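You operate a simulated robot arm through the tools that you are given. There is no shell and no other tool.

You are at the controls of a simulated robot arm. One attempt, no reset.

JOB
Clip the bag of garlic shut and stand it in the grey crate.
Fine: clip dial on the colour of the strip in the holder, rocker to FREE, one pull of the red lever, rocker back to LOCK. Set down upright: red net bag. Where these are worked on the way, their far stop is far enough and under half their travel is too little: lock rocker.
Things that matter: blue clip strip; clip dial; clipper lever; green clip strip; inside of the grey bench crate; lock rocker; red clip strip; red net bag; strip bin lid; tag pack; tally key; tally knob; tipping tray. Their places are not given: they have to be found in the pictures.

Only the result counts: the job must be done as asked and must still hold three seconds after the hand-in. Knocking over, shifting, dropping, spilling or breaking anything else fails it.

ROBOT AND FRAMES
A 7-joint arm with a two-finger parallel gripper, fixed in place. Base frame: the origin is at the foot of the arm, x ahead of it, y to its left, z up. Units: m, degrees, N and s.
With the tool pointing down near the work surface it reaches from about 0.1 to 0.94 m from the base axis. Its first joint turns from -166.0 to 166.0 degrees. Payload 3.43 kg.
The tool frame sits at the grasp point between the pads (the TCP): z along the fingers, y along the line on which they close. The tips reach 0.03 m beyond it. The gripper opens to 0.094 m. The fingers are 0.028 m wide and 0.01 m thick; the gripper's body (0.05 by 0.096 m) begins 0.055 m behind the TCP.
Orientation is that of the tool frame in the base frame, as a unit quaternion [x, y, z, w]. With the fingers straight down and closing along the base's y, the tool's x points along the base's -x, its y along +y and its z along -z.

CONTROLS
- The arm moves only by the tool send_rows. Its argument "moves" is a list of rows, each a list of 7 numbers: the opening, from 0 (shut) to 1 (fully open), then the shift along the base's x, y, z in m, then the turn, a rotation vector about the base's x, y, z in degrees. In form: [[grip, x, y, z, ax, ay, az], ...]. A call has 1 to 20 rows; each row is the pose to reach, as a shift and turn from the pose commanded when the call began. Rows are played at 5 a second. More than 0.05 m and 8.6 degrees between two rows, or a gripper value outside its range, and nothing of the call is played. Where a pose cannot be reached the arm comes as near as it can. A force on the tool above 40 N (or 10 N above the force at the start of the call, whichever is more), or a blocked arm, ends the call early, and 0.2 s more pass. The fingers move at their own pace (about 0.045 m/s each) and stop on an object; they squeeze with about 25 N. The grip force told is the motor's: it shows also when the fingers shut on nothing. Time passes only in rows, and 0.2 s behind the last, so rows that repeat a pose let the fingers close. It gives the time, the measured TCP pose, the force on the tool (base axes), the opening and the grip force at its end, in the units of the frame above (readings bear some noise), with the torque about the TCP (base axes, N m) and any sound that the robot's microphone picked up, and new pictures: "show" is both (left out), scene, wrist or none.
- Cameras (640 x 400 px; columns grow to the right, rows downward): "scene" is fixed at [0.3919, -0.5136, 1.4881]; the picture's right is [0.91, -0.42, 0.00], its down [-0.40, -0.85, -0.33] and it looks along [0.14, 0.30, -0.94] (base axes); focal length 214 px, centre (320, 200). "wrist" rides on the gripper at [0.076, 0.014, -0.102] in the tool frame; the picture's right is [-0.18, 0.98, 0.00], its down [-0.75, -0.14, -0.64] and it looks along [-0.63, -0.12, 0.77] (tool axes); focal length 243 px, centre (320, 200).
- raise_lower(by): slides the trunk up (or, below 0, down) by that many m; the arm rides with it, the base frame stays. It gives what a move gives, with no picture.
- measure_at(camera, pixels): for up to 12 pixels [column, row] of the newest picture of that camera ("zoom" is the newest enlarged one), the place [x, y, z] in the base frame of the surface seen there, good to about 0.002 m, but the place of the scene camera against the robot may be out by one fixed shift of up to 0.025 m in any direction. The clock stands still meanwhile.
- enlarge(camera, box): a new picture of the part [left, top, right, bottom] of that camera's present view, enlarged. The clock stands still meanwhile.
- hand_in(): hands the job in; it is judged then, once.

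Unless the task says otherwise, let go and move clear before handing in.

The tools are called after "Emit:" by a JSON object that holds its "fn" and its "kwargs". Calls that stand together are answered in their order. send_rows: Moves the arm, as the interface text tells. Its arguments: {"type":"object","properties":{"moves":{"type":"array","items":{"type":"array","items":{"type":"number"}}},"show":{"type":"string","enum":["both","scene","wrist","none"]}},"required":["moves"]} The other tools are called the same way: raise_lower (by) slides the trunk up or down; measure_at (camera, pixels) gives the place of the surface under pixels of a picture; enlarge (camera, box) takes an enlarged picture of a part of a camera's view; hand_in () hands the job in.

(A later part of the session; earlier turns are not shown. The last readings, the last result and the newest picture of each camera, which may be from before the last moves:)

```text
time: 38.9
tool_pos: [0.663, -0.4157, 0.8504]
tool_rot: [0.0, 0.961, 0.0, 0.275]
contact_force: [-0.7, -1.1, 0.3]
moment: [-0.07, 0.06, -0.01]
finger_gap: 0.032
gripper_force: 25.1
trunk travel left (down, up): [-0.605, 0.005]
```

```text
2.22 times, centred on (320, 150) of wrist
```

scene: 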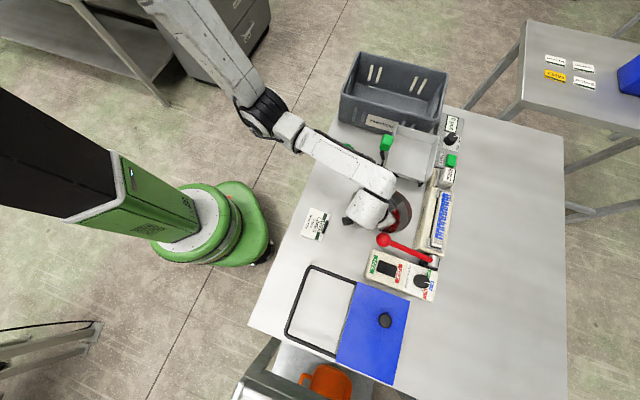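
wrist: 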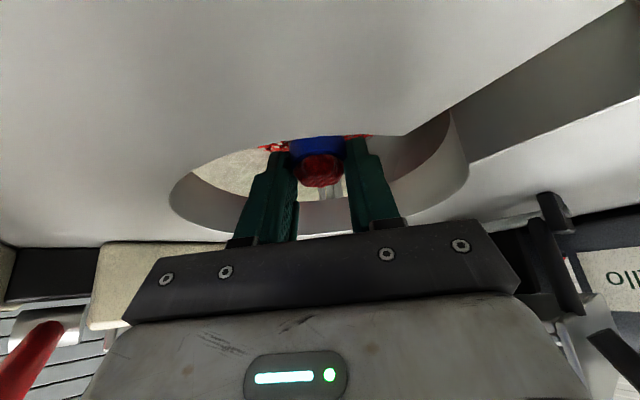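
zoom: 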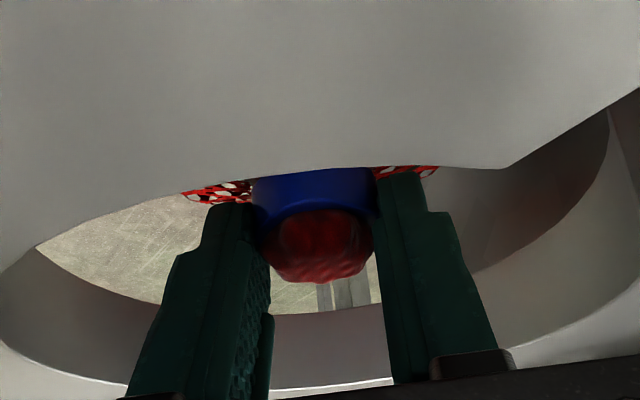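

The hold now covers clip and tuft. Lift test: 2.5 cm straight up, then check the gap and weight.

Emit:
{"fn": "send_rows", "kwargs": {"moves": [[0, 0, 0, 0.008, 0, 0, 0], [0, 0, 0, 0.016, 0, 0, 0], [0, 0, 0, 0.025, 0, 0, 0], [0, 0, 0, 0.025, 0, 0, 0]]}}

Emit:
{"fn": "enlarge", "kwargs": {"camera": "wrist", "box": [220, 60, 420, 240]}}

```text
time: 39.9
tool_pos: [0.6636, -0.4156, 0.8756]
tool_rot: [-0.001, 0.962, 0.001, 0.275]
contact_force: [-0.1, 0.1, 0.7]
moment: [-0.01, -0.1, 0.1]
finger_gap: 0.0314
gripper_force: 25.1
trunk travel left (down, up): [-0.605, 0.005]
```

scene: 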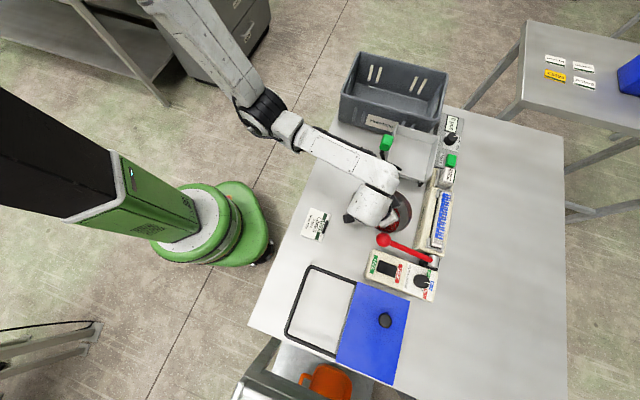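
wrist: 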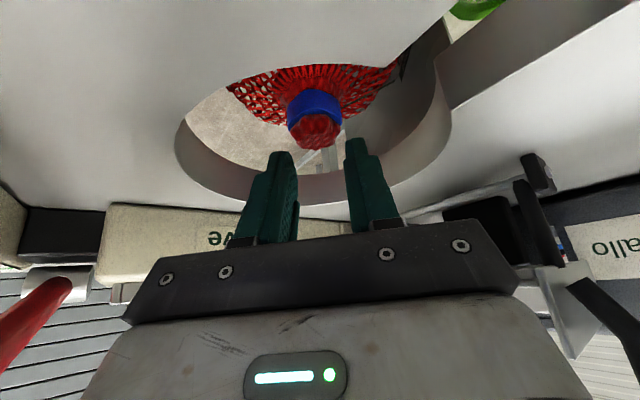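

```text
2.22 times, centred on (320, 150) of wrist
```

zoom: 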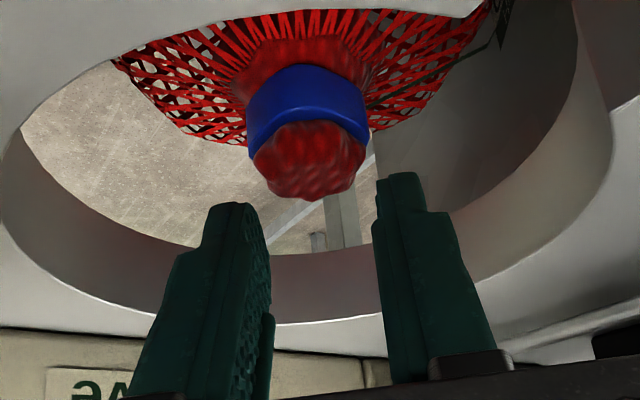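

In the zoom the tuft (310,165) appears ahead of the fingertips, yet the gap stays at 0.031. I'll measure where the tuft is now.

Emit:
{"fn": "measure_at", "kwargs": {"camera": "wrist", "pixels": [[317, 130], [303, 130], [330, 128], [316, 142], [315, 103], [290, 105], [341, 105], [280, 160], [355, 145], [320, 85], [300, 70]]}}

Emit:
{"fn": "enlarge", "kwargs": {"camera": "scene", "box": [350, 170, 430, 240]}}

```text
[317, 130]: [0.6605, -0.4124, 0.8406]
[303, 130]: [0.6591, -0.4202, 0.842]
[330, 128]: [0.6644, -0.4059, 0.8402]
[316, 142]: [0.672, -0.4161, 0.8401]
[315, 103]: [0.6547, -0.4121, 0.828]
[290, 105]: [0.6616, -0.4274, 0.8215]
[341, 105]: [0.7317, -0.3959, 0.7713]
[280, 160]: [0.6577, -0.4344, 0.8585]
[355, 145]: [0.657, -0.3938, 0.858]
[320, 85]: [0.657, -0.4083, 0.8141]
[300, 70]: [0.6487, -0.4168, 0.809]
```

```text
5.71 times, centred on (390, 205) of scene
```

zoom: 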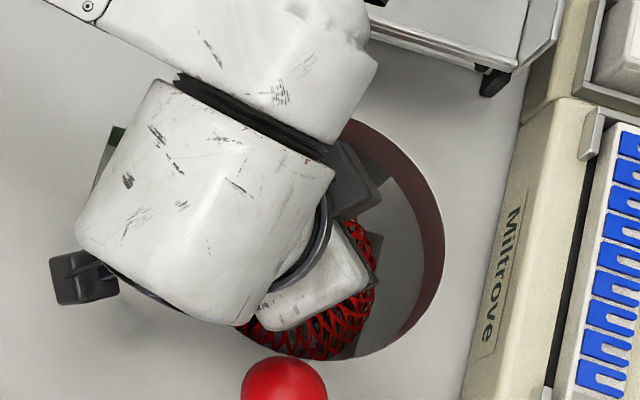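

The bag stayed at z 0.84 while the hand rose; maybe it only just slipped off. One short hold will show whether the fingers now close.

Emit:
{"fn": "send_rows", "kwargs": {"moves": [[0, 0, 0, 0.005, 0, 0, 0], [0, 0, 0, 0.005, 0, 0, 0]], "show": "wrist"}}

Emit:
{"fn": "enlarge", "kwargs": {"camera": "wrist", "box": [200, 60, 440, 270]}}

```text
time: 40.5
tool_pos: [0.6628, -0.416, 0.8799]
tool_rot: [0.0, 0.962, 0.0, 0.274]
contact_force: [-0.6, 0.6, -1.7]
moment: [0.02, 0.02, 0.05]
finger_gap: 0.0318
gripper_force: 25.4
trunk travel left (down, up): [-0.605, 0.005]
```

wrist: 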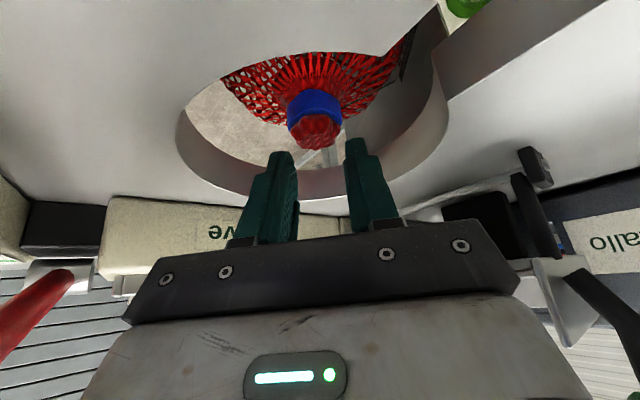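

```text
1.90 times, centred on (320, 165) of wrist
```

zoom: 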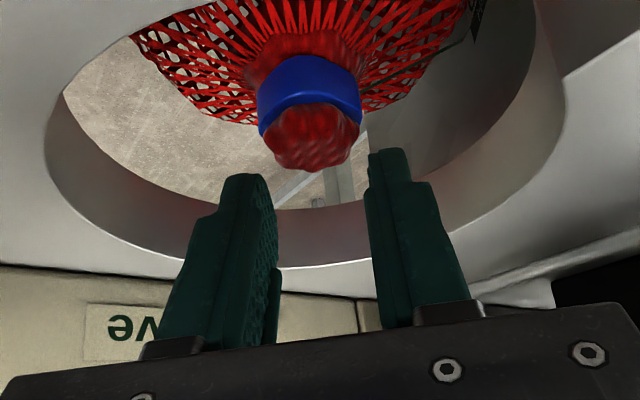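

Fingers still show 0.032 m apart with nothing visible between them. I'll reopen and close here to see whether something blocks them.

Emit:
{"fn": "send_rows", "kwargs": {"moves": [[0.45, 0, 0, 0.015, 0, 0, 0], [0.45, 0, 0, 0.03, 0, 0, 0], [0, 0, 0, 0.03, 0, 0, 0], [0, 0, 0, 0.03, 0, 0, 0], [0, 0, 0, 0.03, 0, 0, 0], [0, 0, 0, 0.03, 0, 0, 0]], "show": "wrist"}}

```text
time: 41.9
tool_pos: [0.6634, -0.4153, 0.9095]
tool_rot: [-0.001, 0.962, 0.002, 0.275]
contact_force: [-0.1, -1.3, 0.3]
moment: [0.01, -0.03, 0.02]
finger_gap: 0.0
gripper_force: 24.9
trunk travel left (down, up): [-0.605, 0.005]
```

wrist: 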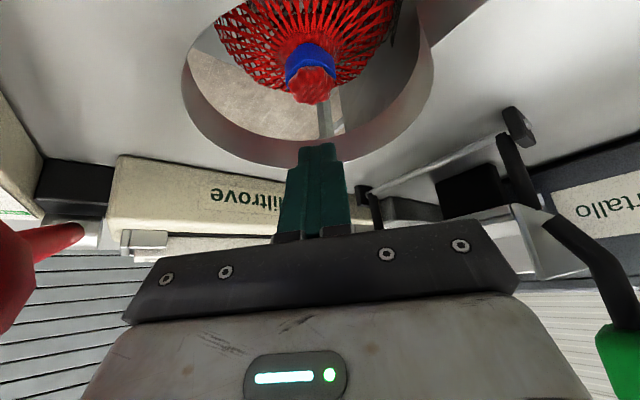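

The bag slid through the grip without rising, although the fingers were on its neck. I want to understand what holds it (the red band under the slot), so I'll rise and bring the tool back upright for a better look.

Emit:
{"fn": "send_rows", "kwargs": {"moves": [[0, 0, 0, 0.04, 0, 0, 0], [0, 0, 0, 0.08, 0, 0, 0], [0.4, 0, 0, 0.12, 0, 0, 0], [0.8, -0.01, 0.01, 0.16, 0, 7, 0], [0.8, -0.02, 0.02, 0.18, 0, 14, 0], [0.8, -0.03, 0.03, 0.18, 0, 21, 0], [0.8, -0.04, 0.04, 0.18, 0, 28, 0], [0.8, -0.05, 0.05, 0.18, 0, 34, 0], [0.8, -0.06, 0.06, 0.18, 0, 40, 0], [0.8, -0.06, 0.06, 0.18, 0, 40, 0]]}}

Emit:
{"fn": "enlarge", "kwargs": {"camera": "wrist", "box": [220, 40, 420, 220]}}

```text
time: 44.1
tool_pos: [0.6026, -0.3551, 1.0895]
tool_rot: [0.0, 0.998, 0.001, -0.07]
contact_force: [0.5, 0.8, 0.1]
moment: [0.0, -0.01, 0.02]
finger_gap: 0.0751
gripper_force: 0.1
out of reach, approached as far as the arm can: row 5, 6
trunk travel left (down, up): [-0.605, 0.005]
```

scene: 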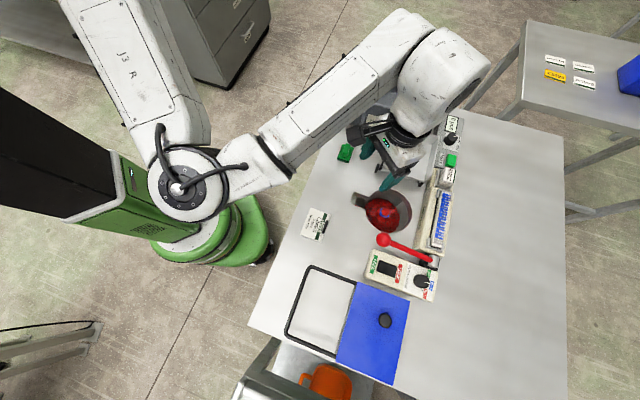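
wrist: 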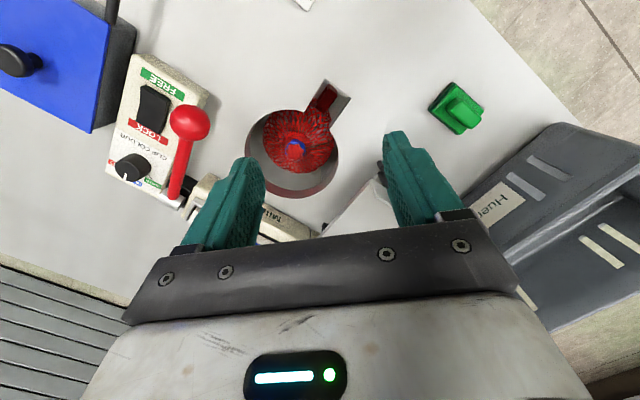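

```text
2.22 times, centred on (320, 130) of wrist
```

zoom: 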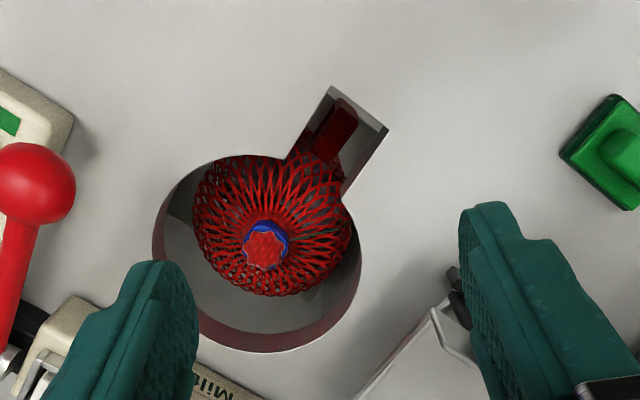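

The arm has re-posed with its elbow on the other side, which looks good for clearance. The slot holds a red tongue with a rounded end (zoom 335,130); I'll enlarge and measure it.

Emit:
{"fn": "enlarge", "kwargs": {"camera": "wrist", "box": [270, 70, 370, 180]}}

Emit:
{"fn": "measure_at", "kwargs": {"camera": "wrist", "pixels": [[324, 92], [328, 98], [322, 102], [330, 87], [318, 108], [335, 105], [343, 95], [312, 115], [320, 125], [297, 150], [265, 120], [325, 150]]}}

Emit:
{"fn": "measure_at", "kwargs": {"camera": "scene", "pixels": [[185, 190], [130, 80], [250, 170], [320, 110], [380, 60], [440, 60], [430, 110], [410, 135], [395, 160], [290, 150], [360, 130], [170, 130]]}}

```text
3.64 times, centred on (320, 125) of wrist
```

zoom: 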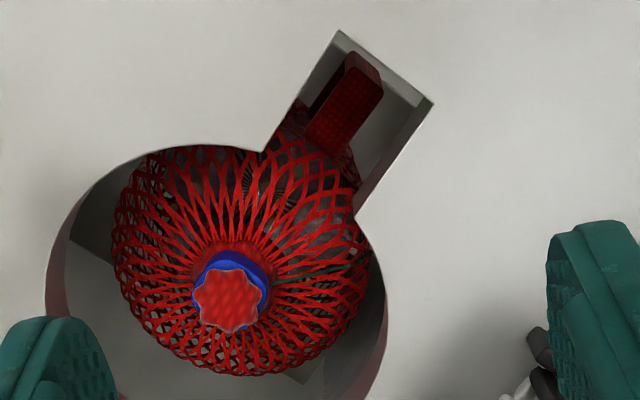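

```text
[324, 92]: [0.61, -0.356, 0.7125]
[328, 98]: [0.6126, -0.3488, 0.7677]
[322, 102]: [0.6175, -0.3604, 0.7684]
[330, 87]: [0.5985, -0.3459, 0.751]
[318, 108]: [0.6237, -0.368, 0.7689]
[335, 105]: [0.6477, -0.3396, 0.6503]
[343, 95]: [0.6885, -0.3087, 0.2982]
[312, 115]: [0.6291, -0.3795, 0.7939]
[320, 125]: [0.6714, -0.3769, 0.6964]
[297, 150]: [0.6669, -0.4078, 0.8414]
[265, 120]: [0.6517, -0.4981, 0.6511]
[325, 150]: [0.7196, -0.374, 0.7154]
```

```text
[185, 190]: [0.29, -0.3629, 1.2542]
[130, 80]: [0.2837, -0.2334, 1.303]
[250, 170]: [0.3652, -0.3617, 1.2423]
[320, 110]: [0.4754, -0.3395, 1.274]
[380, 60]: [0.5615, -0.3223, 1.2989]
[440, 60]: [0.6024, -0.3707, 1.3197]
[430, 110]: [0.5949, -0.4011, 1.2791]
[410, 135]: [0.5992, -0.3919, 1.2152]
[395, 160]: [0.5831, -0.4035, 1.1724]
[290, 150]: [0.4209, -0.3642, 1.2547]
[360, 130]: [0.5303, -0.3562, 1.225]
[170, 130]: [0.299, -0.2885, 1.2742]
```

The bag has a mug-like side handle in the slot (top z 0.768), so it must lift straight up by the neck. With the arm's new pose the forearm comes from the robot side, so I can use an upright tool; I'll hover over the neck again.

Emit:
{"fn": "send_rows", "kwargs": {"moves": [[0.65, 0.015, -0.015, -0.02, 0, -4, 0], [0.65, 0.03, -0.03, -0.04, 0, -8, 0], [0.65, 0.05, -0.045, -0.06, 0, -8, 0], [0.65, 0.067, -0.06, -0.08, 0, -8, 0], [0.65, 0.067, -0.06, -0.1, 0, -8, 0], [0.65, 0.067, -0.06, -0.1, 0, -8, 0]]}}

Emit:
{"fn": "enlarge", "kwargs": {"camera": "wrist", "box": [260, 40, 380, 180]}}

```text
time: 45.5
tool_pos: [0.6701, -0.4159, 0.9892]
tool_rot: [0.0, 1.0, 0.001, -0.001]
contact_force: [-1.1, 0.4, -0.1]
moment: [0.03, -0.03, 0.02]
finger_gap: 0.0609
gripper_force: 0.0
trunk travel left (down, up): [-0.605, 0.005]
```

scene: 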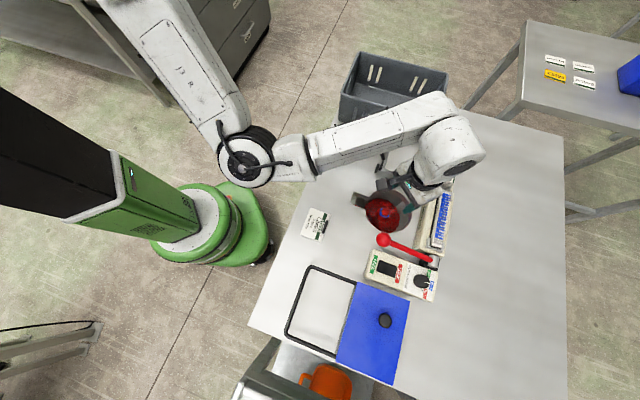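
wrist: 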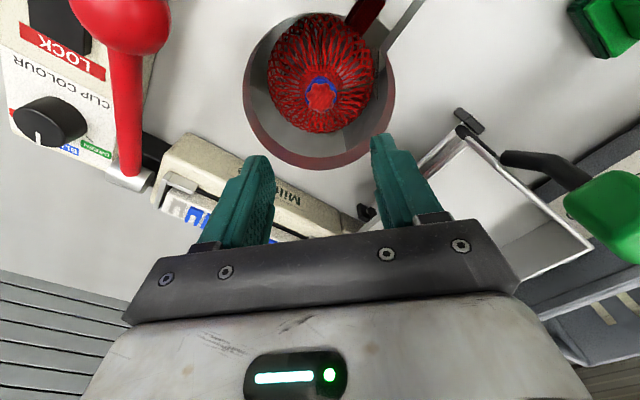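

```text
2.86 times, centred on (320, 110) of wrist
```

zoom: 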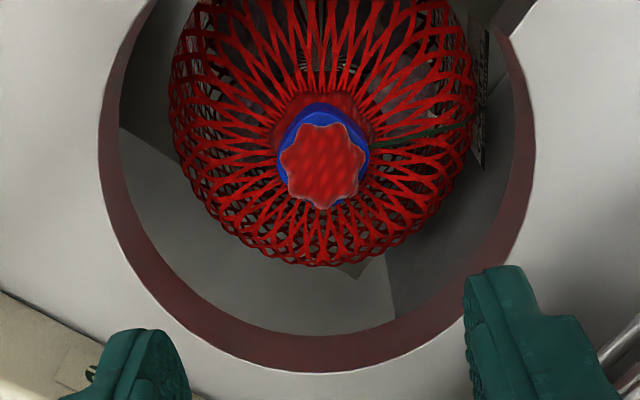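

The wrist is upright over the neck. The forearm again crosses the handle's pixel (386,142), so I'll measure its true place and height.

Emit:
{"fn": "measure_at", "kwargs": {"camera": "scene", "pixels": [[245, 160], [290, 160], [330, 140], [330, 170], [380, 125], [385, 145], [400, 115], [420, 105], [450, 130], [440, 165], [405, 140], [355, 165]]}}

Emit:
{"fn": "enlarge", "kwargs": {"camera": "scene", "box": [230, 60, 500, 250]}}

```text
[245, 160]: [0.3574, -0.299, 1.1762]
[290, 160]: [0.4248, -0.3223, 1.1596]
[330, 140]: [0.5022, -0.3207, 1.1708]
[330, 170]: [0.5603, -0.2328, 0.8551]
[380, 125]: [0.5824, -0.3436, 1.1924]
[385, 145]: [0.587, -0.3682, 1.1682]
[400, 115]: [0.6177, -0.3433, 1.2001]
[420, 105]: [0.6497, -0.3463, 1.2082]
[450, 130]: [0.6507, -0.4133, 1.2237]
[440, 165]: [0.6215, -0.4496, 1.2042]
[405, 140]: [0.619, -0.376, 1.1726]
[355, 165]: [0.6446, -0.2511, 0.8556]
```

```text
2.11 times, centred on (365, 155) of scene
```

zoom: 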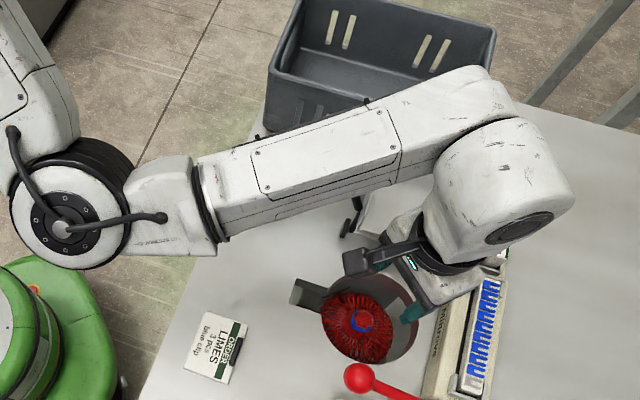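

Measuring the forearm's far edge and end near the handle.

Emit:
{"fn": "measure_at", "kwargs": {"camera": "zoom", "pixels": [[350, 118], [400, 98], [450, 80], [490, 72], [510, 95], [515, 115], [470, 105], [350, 125], [300, 130], [440, 150], [420, 160], [365, 262]]}}

```text
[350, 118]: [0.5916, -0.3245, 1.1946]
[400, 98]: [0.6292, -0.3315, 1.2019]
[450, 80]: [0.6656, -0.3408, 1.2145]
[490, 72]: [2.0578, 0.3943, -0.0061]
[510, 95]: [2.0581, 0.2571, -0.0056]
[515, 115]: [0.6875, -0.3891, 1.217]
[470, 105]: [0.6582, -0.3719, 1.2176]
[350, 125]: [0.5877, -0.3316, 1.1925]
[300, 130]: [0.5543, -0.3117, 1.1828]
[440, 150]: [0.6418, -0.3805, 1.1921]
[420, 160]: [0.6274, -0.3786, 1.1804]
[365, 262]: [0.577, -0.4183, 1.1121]
```

By geometry the forearm's axis is ~0.087 m from the handle line, about 2–3 cm of gap. I'll add a small 10° lean toward -x to pull it back further and lower in stages, checking each time.

Emit:
{"fn": "send_rows", "kwargs": {"moves": [[0.65, 0, 0, 0, 0, -5, 0], [0.65, 0, 0, 0, 0, -10, 0], [0.65, -0.002, 0, -0.03, 0, -10, 0], [0.65, -0.004, 0, -0.06, 0, -10, 0], [0.65, -0.004, 0, -0.06, 0, -10, 0]]}}

Emit:
{"fn": "enlarge", "kwargs": {"camera": "scene", "box": [310, 80, 470, 250]}}

```text
time: 46.7
tool_pos: [0.6668, -0.4151, 0.9296]
tool_rot: [-0.001, 0.996, 0.001, 0.086]
contact_force: [0.5, -0.1, -0.4]
moment: [-0.01, -0.01, 0.01]
finger_gap: 0.0611
gripper_force: 0.0
trunk travel left (down, up): [-0.605, 0.005]
```

scene: 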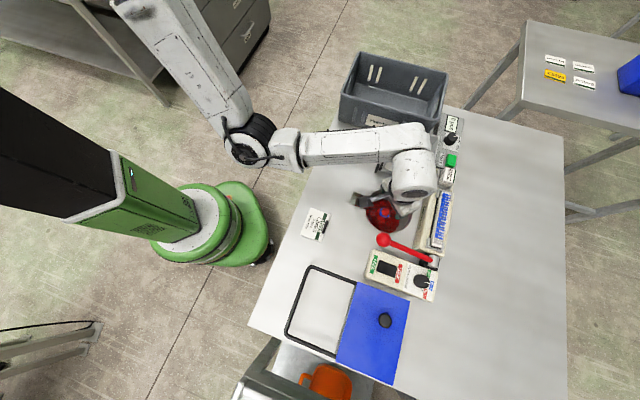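
wrist: 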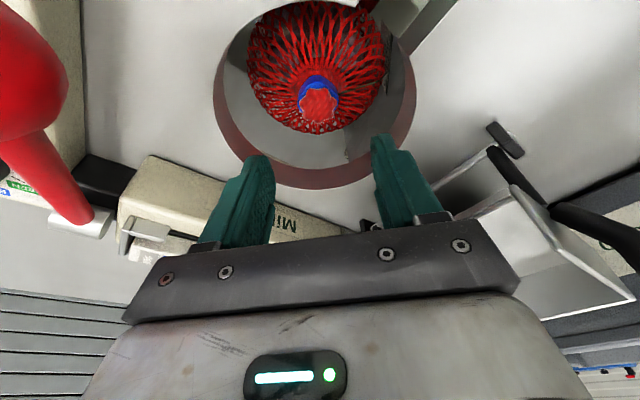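

```text
2.35 times, centred on (390, 165) of scene
```

zoom: 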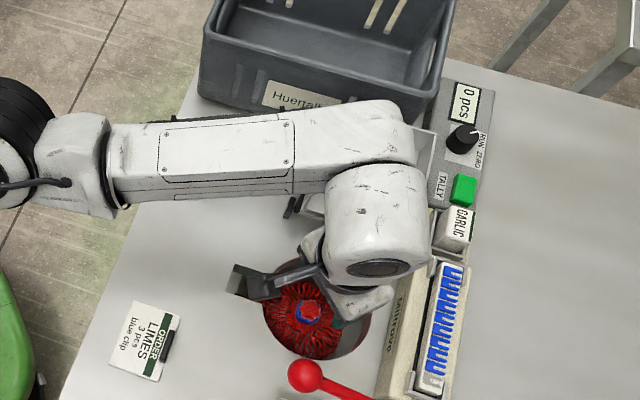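

Emit:
{"fn": "measure_at", "kwargs": {"camera": "zoom", "pixels": [[250, 115], [300, 108], [350, 103], [390, 102], [410, 120], [412, 150], [290, 195], [240, 200], [320, 185], [290, 150], [350, 150], [295, 205]]}}

```text
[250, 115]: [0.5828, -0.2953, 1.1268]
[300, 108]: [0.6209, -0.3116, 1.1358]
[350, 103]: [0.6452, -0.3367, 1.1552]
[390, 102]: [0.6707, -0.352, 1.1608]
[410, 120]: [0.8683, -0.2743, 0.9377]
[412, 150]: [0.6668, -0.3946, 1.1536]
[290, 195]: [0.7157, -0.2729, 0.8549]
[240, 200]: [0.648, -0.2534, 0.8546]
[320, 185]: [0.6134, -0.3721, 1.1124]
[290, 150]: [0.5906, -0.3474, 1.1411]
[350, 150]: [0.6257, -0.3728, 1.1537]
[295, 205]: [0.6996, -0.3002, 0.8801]
```

Forearm stays about 4 cm clear of the handle. Lowering to the neck (TCP z ≈0.849) and closing.

Emit:
{"fn": "send_rows", "kwargs": {"moves": [[0.65, 0.0005, -0.0005, -0.025, 0, 0, 0], [0.65, 0.0005, -0.0005, -0.05, 0, 0, 0], [0.65, 0.0005, -0.0005, -0.07, 0, 0, 0], [0.5, 0.0005, -0.0005, -0.0806, 0, 0, 0], [0.3, 0.0005, -0.0005, -0.0806, 0, 0, 0], [0, 0.0005, -0.0005, -0.0806, 0, 0, 0], [0, 0.0005, -0.0005, -0.0806, 0, 0, 0], [0, 0.0005, -0.0005, -0.0806, 0, 0, 0]]}}

Emit:
{"fn": "enlarge", "kwargs": {"camera": "wrist", "box": [220, 60, 420, 240]}}

```text
time: 48.5
tool_pos: [0.667, -0.4151, 0.8487]
tool_rot: [0.0, 0.996, 0.001, 0.086]
contact_force: [0.6, -0.3, -2.0]
moment: [-0.04, 0.04, 0.03]
finger_gap: 0.0335
gripper_force: 24.9
trunk travel left (down, up): [-0.605, 0.005]
```

scene: 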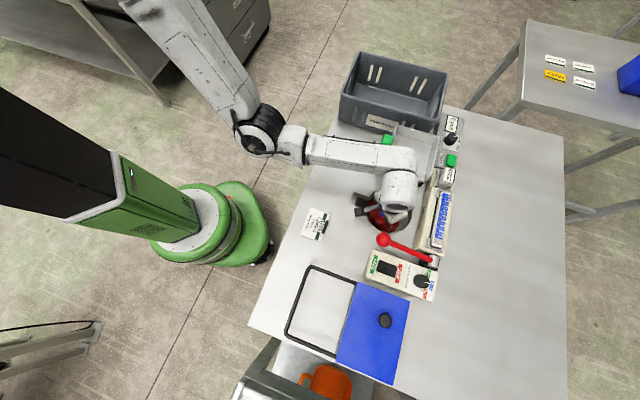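
wrist: 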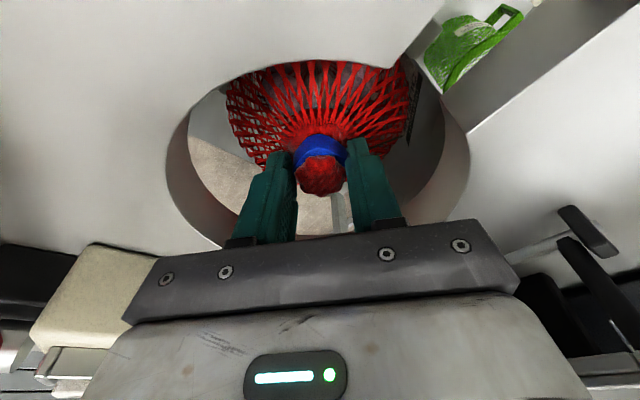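

```text
2.22 times, centred on (320, 150) of wrist
```

zoom: 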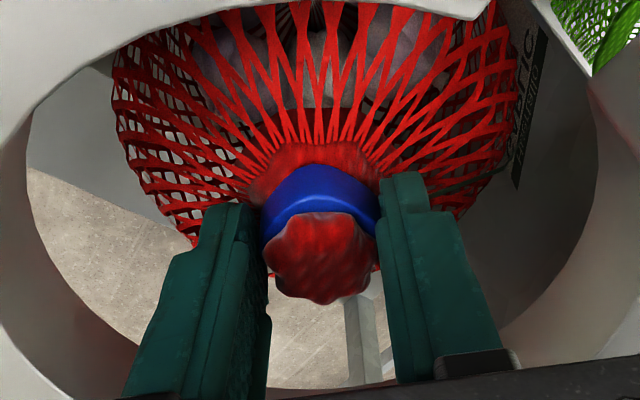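

Fingers now sit deeper, gap 0.0335 around clip and tuft. Lifting 6 mm to read the pull.

Emit:
{"fn": "send_rows", "kwargs": {"moves": [[0, 0, 0, 0.003, 0, 0, 0], [0, 0, 0, 0.006, 0, 0, 0]], "show": "wrist"}}

Emit:
{"fn": "enlarge", "kwargs": {"camera": "wrist", "box": [220, 60, 420, 240]}}

```text
time: 49.1
tool_pos: [0.6669, -0.4168, 0.8559]
tool_rot: [0.0, 0.996, 0.001, 0.086]
contact_force: [0.5, -0.3, -2.3]
moment: [0.01, 0.03, -0.03]
finger_gap: 0.0332
gripper_force: 25.1
trunk travel left (down, up): [-0.605, 0.005]
```

wrist: 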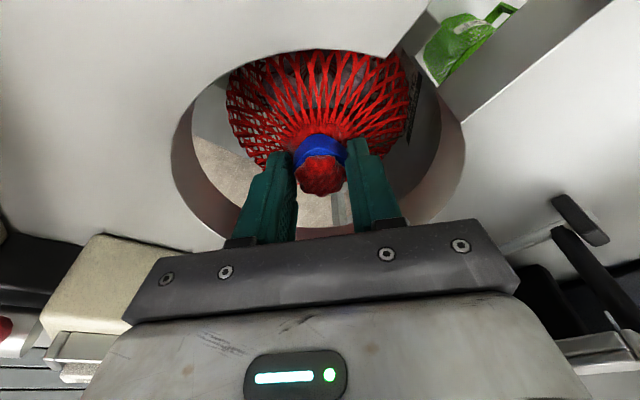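

```text
2.22 times, centred on (320, 150) of wrist
```

zoom: 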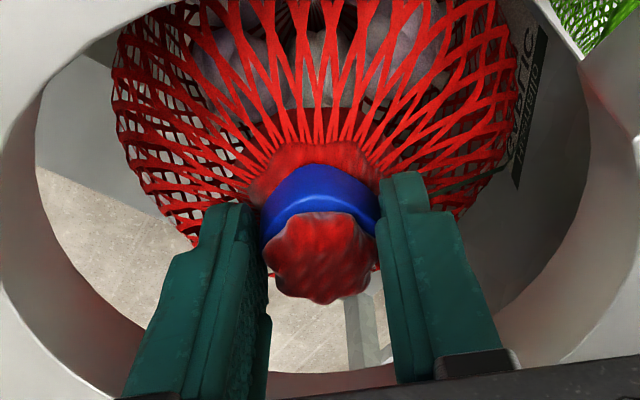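

The tuft kept its place between the fingers and the sensor shows ~2.3 N, so the bag is lifting. Continuing straight up in slow steps through the hole.

Emit:
{"fn": "send_rows", "kwargs": {"moves": [[0, 0, 0, 0.01, 0, 0, 0], [0, 0, 0, 0.02, 0, 0, 0], [0, 0, 0, 0.03, 0, 0, 0], [0, 0, 0, 0.04, 0, 0, 0], [0, 0, 0, 0.05, 0, 0, 0], [0, 0, 0, 0.06, 0, 0, 0]]}}

Emit:
{"fn": "enlarge", "kwargs": {"camera": "wrist", "box": [160, 20, 480, 240]}}

```text
time: 50.5
tool_pos: [0.667, -0.4156, 0.9157]
tool_rot: [0.0, 0.996, 0.001, 0.087]
contact_force: [-0.1, 0.4, -3.3]
moment: [0.03, 0.0, 0.0]
finger_gap: 0.0333
gripper_force: 25.6
trunk travel left (down, up): [-0.605, 0.005]
```

scene: 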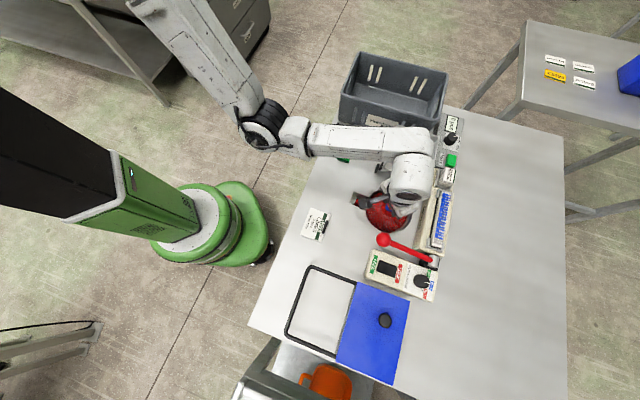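
wrist: 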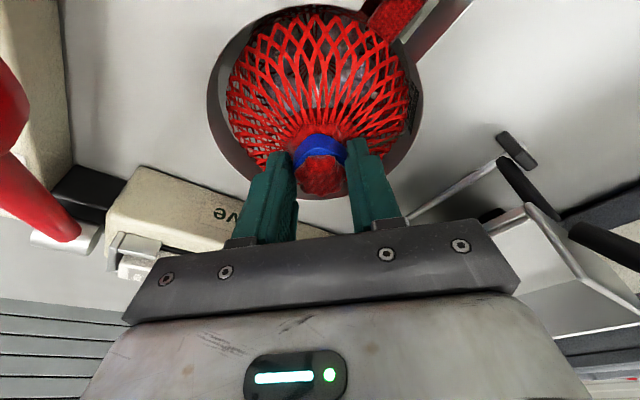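

```text
1.82 times, centred on (320, 130) of wrist
```

zoom: 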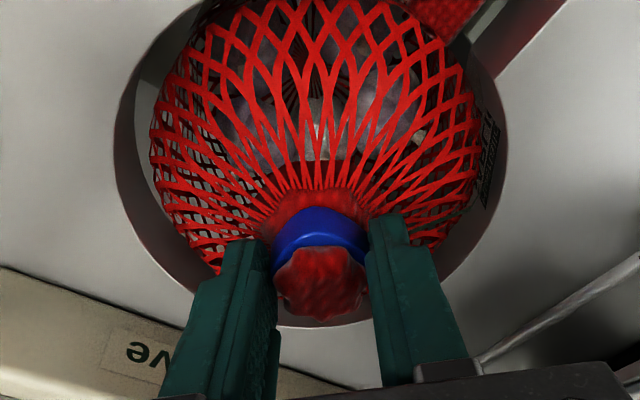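

The bag rises centred in the hole with the handle in line with the slot. Continuing straight up.

Emit:
{"fn": "send_rows", "kwargs": {"moves": [[0, 0, 0, 0.01, 0, 0, 0], [0, 0, 0, 0.02, 0, 0, 0], [0, 0, 0, 0.03, 0, 0, 0], [0, 0, 0, 0.04, 0, 0, 0], [0, 0, 0, 0.05, 0, 0, 0], [0, 0, 0, 0.06, 0, 0, 0], [0, 0, 0, 0.07, 0, 0, 0], [0, 0, 0, 0.08, 0, 0, 0]]}}

Emit:
{"fn": "enlarge", "kwargs": {"camera": "wrist", "box": [160, 20, 480, 240]}}

```text
time: 52.3
tool_pos: [0.6676, -0.4154, 0.9962]
tool_rot: [-0.001, 0.996, 0.001, 0.085]
contact_force: [-0.6, -0.9, -1.3]
moment: [-0.02, 0.04, 0.01]
finger_gap: 0.0335
gripper_force: 25.0
trunk travel left (down, up): [-0.605, 0.005]
```

scene: 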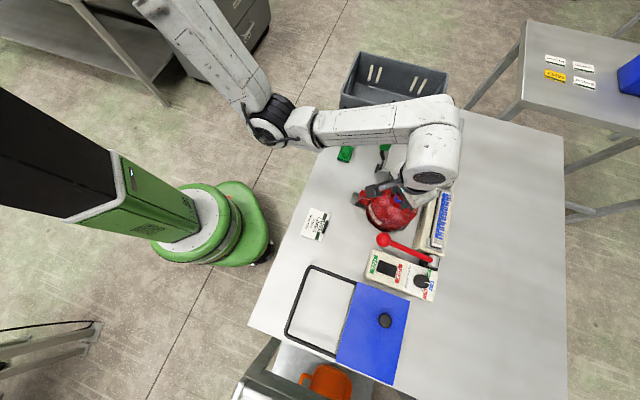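
wrist: 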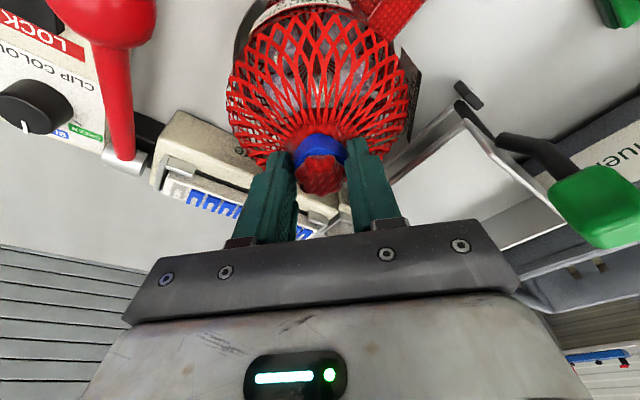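

```text
1.82 times, centred on (320, 130) of wrist
```

zoom: 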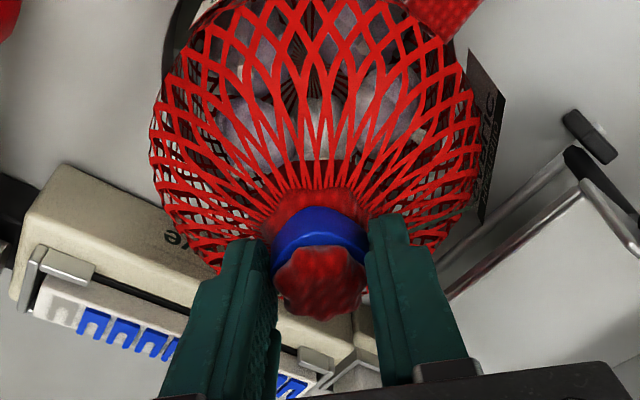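

The bag is halfway out with the GARLIC tag on its side, all clear. Continuing up.

Emit:
{"fn": "send_rows", "kwargs": {"moves": [[0, 0, 0, 0.015, 0, 0, 0], [0, 0, 0, 0.03, 0, 0, 0], [0, 0, 0, 0.045, 0, 0, 0], [0, 0, 0, 0.06, 0, 0, 0], [0, 0, 0, 0.075, 0, 0, 0], [0, 0, 0, 0.09, 0, 0, 0], [0, 0, 0, 0.105, 0, 0, 0], [0, 0, 0, 0.12, 0, 0, 0]]}}

Emit:
{"fn": "enlarge", "kwargs": {"camera": "scene", "box": [310, 40, 500, 250]}}

```text
time: 54.1
tool_pos: [0.6682, -0.416, 1.1146]
tool_rot: [0.0, 0.996, 0.001, 0.085]
contact_force: [0.0, -0.3, -2.5]
moment: [0.01, 0.03, -0.01]
finger_gap: 0.0334
gripper_force: 25.4
trunk travel left (down, up): [-0.605, 0.005]
```

scene: 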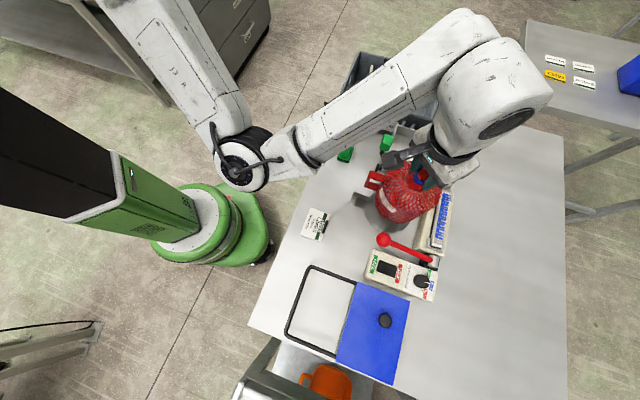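
wrist: 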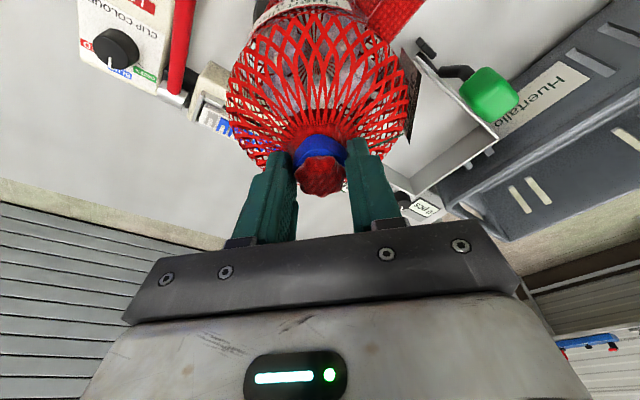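

```text
1.90 times, centred on (405, 145) of scene
```

zoom: 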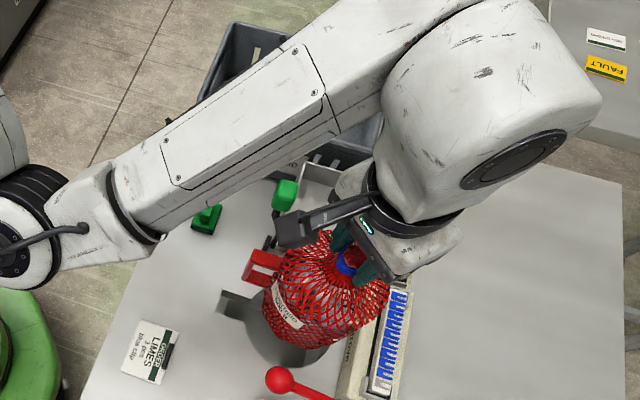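

The bag is fully out, upright, with its boxy side handle on the left. I'll measure its bottom, sides and handle, plus the crate.

Emit:
{"fn": "measure_at", "kwargs": {"camera": "zoom", "pixels": [[262, 255], [250, 272], [258, 285], [290, 305], [300, 335], [320, 345], [275, 325], [345, 330], [375, 300], [285, 270], [350, 265], [340, 235]]}}

Emit:
{"fn": "measure_at", "kwargs": {"camera": "wrist", "pixels": [[500, 120], [415, 55], [575, 80], [497, 230], [560, 190], [620, 160], [432, 205], [490, 95], [385, 10], [410, 80], [235, 90], [300, 8]]}}

```text
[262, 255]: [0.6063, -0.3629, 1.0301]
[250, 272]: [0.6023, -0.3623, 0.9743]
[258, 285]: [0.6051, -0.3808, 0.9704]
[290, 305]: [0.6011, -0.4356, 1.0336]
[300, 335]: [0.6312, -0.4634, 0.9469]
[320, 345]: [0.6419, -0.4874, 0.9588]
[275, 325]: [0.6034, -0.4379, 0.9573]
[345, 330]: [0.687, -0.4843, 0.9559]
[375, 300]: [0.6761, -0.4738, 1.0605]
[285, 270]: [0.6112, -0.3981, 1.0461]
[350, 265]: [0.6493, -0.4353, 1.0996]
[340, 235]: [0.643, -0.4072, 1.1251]
```

```text
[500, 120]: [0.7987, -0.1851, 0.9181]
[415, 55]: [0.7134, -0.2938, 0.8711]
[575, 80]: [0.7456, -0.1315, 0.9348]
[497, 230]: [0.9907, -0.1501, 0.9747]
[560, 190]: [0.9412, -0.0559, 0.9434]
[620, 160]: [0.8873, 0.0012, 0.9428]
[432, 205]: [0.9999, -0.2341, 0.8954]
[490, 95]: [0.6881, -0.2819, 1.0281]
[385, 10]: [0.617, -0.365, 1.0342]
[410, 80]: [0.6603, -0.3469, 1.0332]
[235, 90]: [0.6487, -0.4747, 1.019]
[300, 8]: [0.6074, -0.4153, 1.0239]
```

The bag bottom is about 0.17 m below the TCP. I'll lift further to TCP z ≈1.21 so it clears the crate rim (0.985) and the tray handle (1.03).

Emit:
{"fn": "send_rows", "kwargs": {"moves": [[0, 0, 0, 0.015, 0, 0, 0], [0, 0, 0, 0.03, 0, 0, 0], [0, 0, 0, 0.045, 0, 0, 0], [0, 0, 0, 0.06, 0, 0, 0], [0, 0, 0, 0.075, 0, 0, 0], [0, 0, 0, 0.09, 0, 0, 0], [0, 0, 0, 0.1, 0, 0, 0]]}}

```text
time: 55.7
tool_pos: [0.6683, -0.4153, 1.2165]
tool_rot: [0.001, 0.996, 0.001, 0.086]
contact_force: [-0.2, -0.5, -2.2]
moment: [0.01, 0.0, 0.0]
finger_gap: 0.033
gripper_force: 24.9
trunk travel left (down, up): [-0.605, 0.005]
```

scene: 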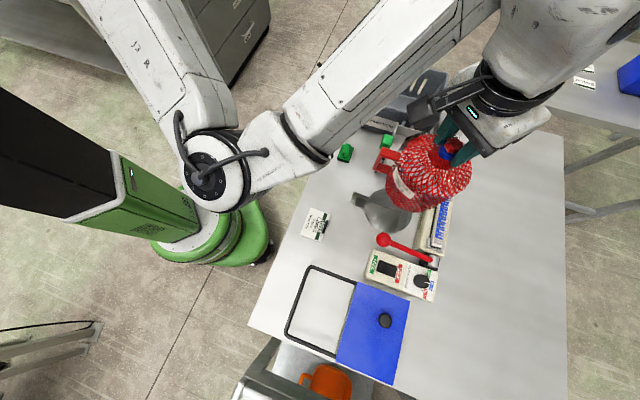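
wrist: 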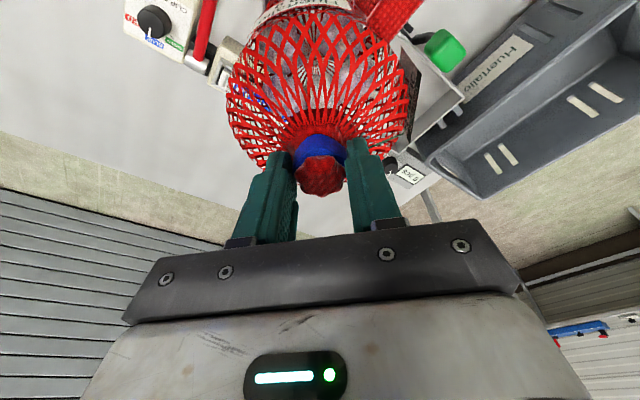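

The bag is well up. Measuring the crate's rim and floor with the wrist camera from here.

Emit:
{"fn": "enlarge", "kwargs": {"camera": "wrist", "box": [400, 0, 640, 210]}}

Emit:
{"fn": "measure_at", "kwargs": {"camera": "wrist", "pixels": [[424, 158], [478, 196], [530, 8], [470, 85], [545, 90], [520, 120], [580, 60], [600, 90], [545, 155], [500, 160], [590, 20], [625, 105]]}}

Emit:
{"fn": "measure_at", "kwargs": {"camera": "scene", "pixels": [[430, 75], [443, 78], [420, 95], [425, 85], [412, 90], [395, 110], [405, 100]]}}

```text
1.90 times, centred on (520, 105) of wrist
```

zoom: 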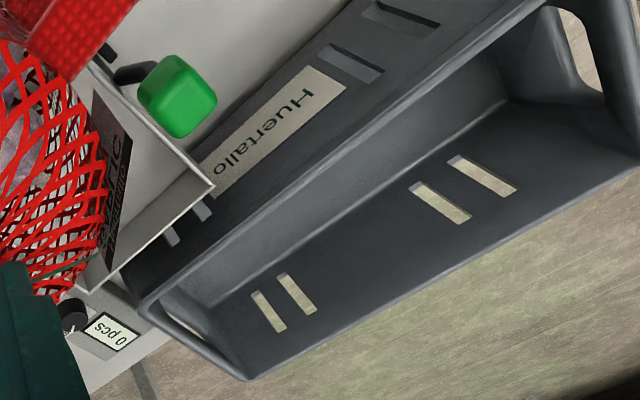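

```text
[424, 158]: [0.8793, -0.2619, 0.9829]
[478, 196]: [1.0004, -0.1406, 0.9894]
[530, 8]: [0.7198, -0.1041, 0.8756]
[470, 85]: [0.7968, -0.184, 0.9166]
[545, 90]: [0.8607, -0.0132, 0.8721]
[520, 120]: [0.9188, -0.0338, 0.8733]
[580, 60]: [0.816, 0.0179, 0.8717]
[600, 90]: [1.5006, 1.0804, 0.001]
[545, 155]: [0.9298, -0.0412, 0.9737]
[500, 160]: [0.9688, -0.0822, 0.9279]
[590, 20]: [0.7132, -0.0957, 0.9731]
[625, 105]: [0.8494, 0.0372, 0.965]
```

```text
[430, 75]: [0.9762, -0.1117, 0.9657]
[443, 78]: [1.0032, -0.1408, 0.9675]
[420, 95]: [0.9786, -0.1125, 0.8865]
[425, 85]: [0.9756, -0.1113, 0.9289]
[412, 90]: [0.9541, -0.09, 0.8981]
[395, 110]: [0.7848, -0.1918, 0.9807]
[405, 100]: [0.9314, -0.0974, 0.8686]
```

The crate's inside is centred near (0.844,-0.087), floor z 0.872, rim 0.989, long axis along the bag's handle direction. I'll carry the bag round the tray handle on its +x side, in stages.

Emit:
{"fn": "send_rows", "kwargs": {"moves": [[0, 0.022, 0.014, 0, 0, 0, 0], [0, 0.045, 0.028, 0, 0, 0, 0], [0, 0.068, 0.041, 0, 0, 0, 0], [0, 0.092, 0.055, 0, 0, 0, 0], [0, 0.108, 0.082, 0, 0, 0, 0], [0, 0.122, 0.11, 0, 0, 0, 0]]}}

```text
time: 57.1
tool_pos: [0.7899, -0.3058, 1.216]
tool_rot: [0.0, 0.996, 0.001, 0.087]
contact_force: [0.4, -0.1, -1.8]
moment: [-0.03, 0.03, 0.02]
finger_gap: 0.0332
gripper_force: 25.1
trunk travel left (down, up): [-0.605, 0.005]
```

scene: 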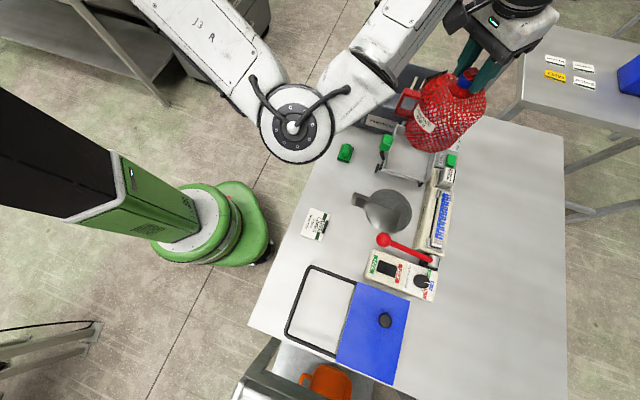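
wrist: 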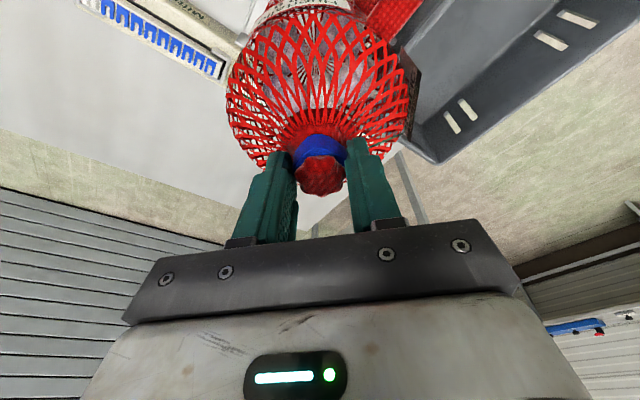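

The bag has passed the tray handle safely. Continuing to above the crate's centre.

Emit:
{"fn": "send_rows", "kwargs": {"moves": [[0, 0.02, 0.03, 0, 0, 0, 0], [0, 0.038, 0.06, 0, 0, 0, 0], [0, 0.048, 0.09, 0, 0, 0, 0], [0, 0.053, 0.12, 0, 0, 0, 0], [0, 0.056, 0.15, 0, 0, 0, 0], [0, 0.058, 0.18, 0, 0, 0, 0], [0, 0.058, 0.2105, 0, 0, 0, 0]]}}

```text
time: 58.7
tool_pos: [0.8485, -0.095, 1.2137]
tool_rot: [0.0, 0.996, 0.0, 0.085]
contact_force: [-0.1, 0.1, -2.3]
moment: [-0.04, 0.05, -0.02]
finger_gap: 0.0332
gripper_force: 25.1
trunk travel left (down, up): [-0.605, 0.005]
```

scene: 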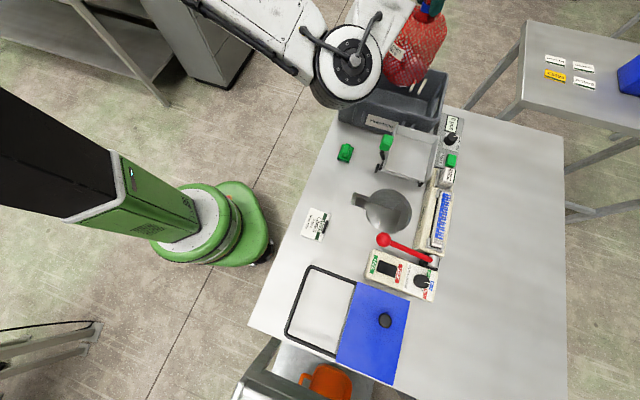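
wrist: 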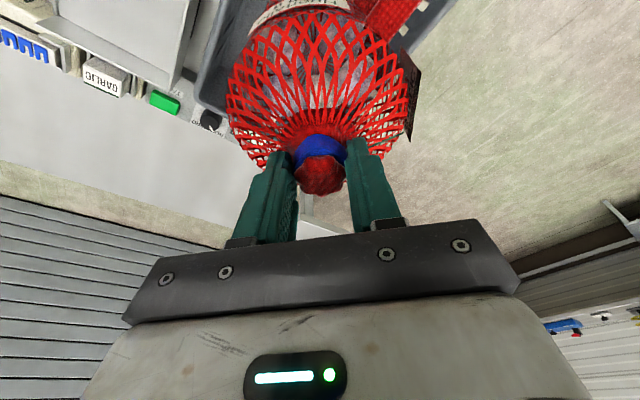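

The bag hangs over the crate. Before lowering I'll measure the bag's outline and the crate's rim from both cameras.

Emit:
{"fn": "enlarge", "kwargs": {"camera": "scene", "box": [330, 0, 480, 150]}}

Emit:
{"fn": "measure_at", "kwargs": {"camera": "scene", "pixels": [[386, 75], [395, 83], [408, 87], [418, 84], [412, 60], [440, 45], [447, 74], [436, 122], [440, 100], [400, 105], [345, 108], [445, 72]]}}

Emit:
{"fn": "measure_at", "kwargs": {"camera": "wrist", "pixels": [[205, 60], [215, 30], [228, 5], [225, 60], [230, 100], [400, 30], [420, 20], [240, 20], [320, 150], [412, 75], [390, 10]]}}

```text
2.67 times, centred on (405, 75) of scene
```

zoom: 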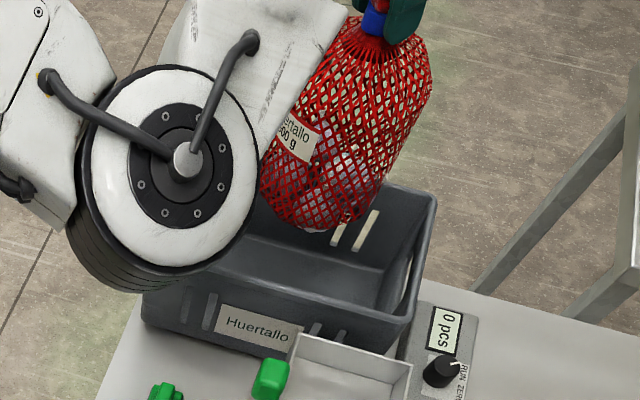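

```text
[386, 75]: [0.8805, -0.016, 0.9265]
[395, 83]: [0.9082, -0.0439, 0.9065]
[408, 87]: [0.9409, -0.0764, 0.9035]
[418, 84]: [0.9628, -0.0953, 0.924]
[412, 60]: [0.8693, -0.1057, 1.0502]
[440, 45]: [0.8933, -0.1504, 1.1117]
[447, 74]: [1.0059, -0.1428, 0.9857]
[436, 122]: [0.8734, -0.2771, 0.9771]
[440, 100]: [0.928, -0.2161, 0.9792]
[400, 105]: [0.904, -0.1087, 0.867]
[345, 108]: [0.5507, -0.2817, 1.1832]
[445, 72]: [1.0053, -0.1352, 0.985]
```

```text
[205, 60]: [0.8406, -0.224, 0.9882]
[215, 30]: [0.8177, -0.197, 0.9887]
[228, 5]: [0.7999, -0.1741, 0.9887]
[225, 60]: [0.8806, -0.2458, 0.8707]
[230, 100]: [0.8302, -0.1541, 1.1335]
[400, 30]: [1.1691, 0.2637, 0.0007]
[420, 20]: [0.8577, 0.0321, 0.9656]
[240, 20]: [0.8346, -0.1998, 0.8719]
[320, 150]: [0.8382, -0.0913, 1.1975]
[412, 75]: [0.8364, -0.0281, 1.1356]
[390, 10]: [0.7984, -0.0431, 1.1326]
```

The bag axis is at about (0.851,-0.093), centred across the crate. The arm's elbow now hangs near the tray handle side, so I'll measure it before lowering.

Emit:
{"fn": "measure_at", "kwargs": {"camera": "zoom", "pixels": [[185, 160], [110, 255], [140, 285], [200, 265], [245, 215], [258, 150], [90, 130], [220, 60], [300, 30], [165, 70], [268, 378], [40, 80]]}}

```text
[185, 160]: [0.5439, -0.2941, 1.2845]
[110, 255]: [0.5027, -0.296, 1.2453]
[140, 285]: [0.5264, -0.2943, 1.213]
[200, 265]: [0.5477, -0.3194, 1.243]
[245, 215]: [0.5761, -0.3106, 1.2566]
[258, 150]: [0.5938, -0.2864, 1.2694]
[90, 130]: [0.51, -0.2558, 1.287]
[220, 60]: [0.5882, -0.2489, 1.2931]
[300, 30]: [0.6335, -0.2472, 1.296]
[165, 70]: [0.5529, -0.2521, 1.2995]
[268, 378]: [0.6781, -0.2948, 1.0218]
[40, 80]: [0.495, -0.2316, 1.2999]
```

Elbow and forearm stay above z 1.1, clear of handle and rim. Lowering the bag into the crate in stages.

Emit:
{"fn": "send_rows", "kwargs": {"moves": [[0, 0, 0, -0.015, 0, 0, 0], [0, 0, 0, -0.03, 0, 0, 0], [0, 0, 0, -0.045, 0, 0, 0], [0, 0, 0, -0.06, 0, 0, 0], [0, 0, 0, -0.075, 0, 0, 0], [0, 0, 0, -0.09, 0, 0, 0]]}}

Emit:
{"fn": "enlarge", "kwargs": {"camera": "scene", "box": [330, 20, 480, 170]}}

```text
time: 60.1
tool_pos: [0.8482, -0.0952, 1.1244]
tool_rot: [-0.001, 0.996, 0.001, 0.087]
contact_force: [-0.6, -0.4, -2.5]
moment: [0.0, 0.03, -0.06]
finger_gap: 0.0332
gripper_force: 24.7
trunk travel left (down, up): [-0.605, 0.005]
```

scene: 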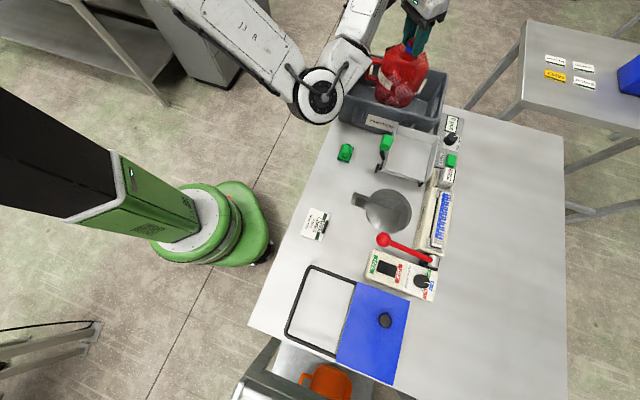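
wrist: 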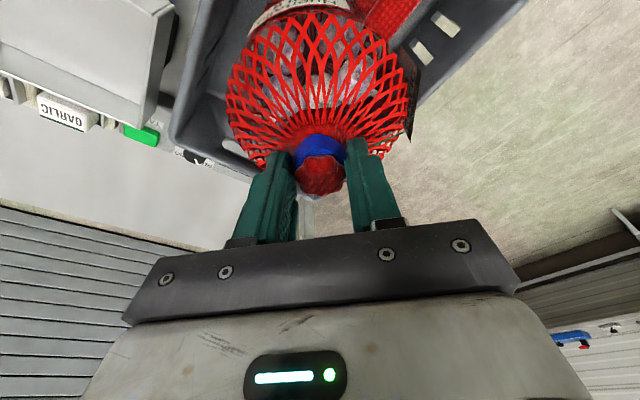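

```text
2.67 times, centred on (405, 95) of scene
```

zoom: 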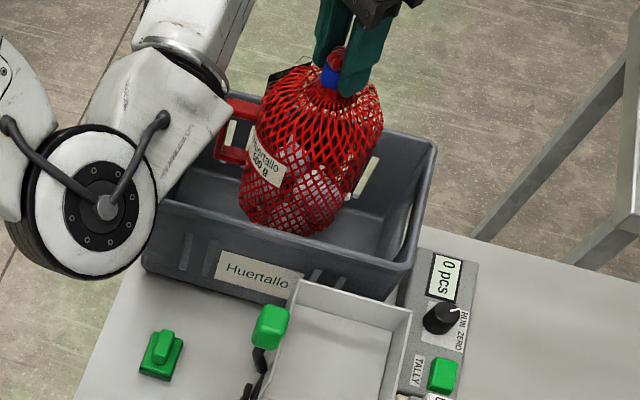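

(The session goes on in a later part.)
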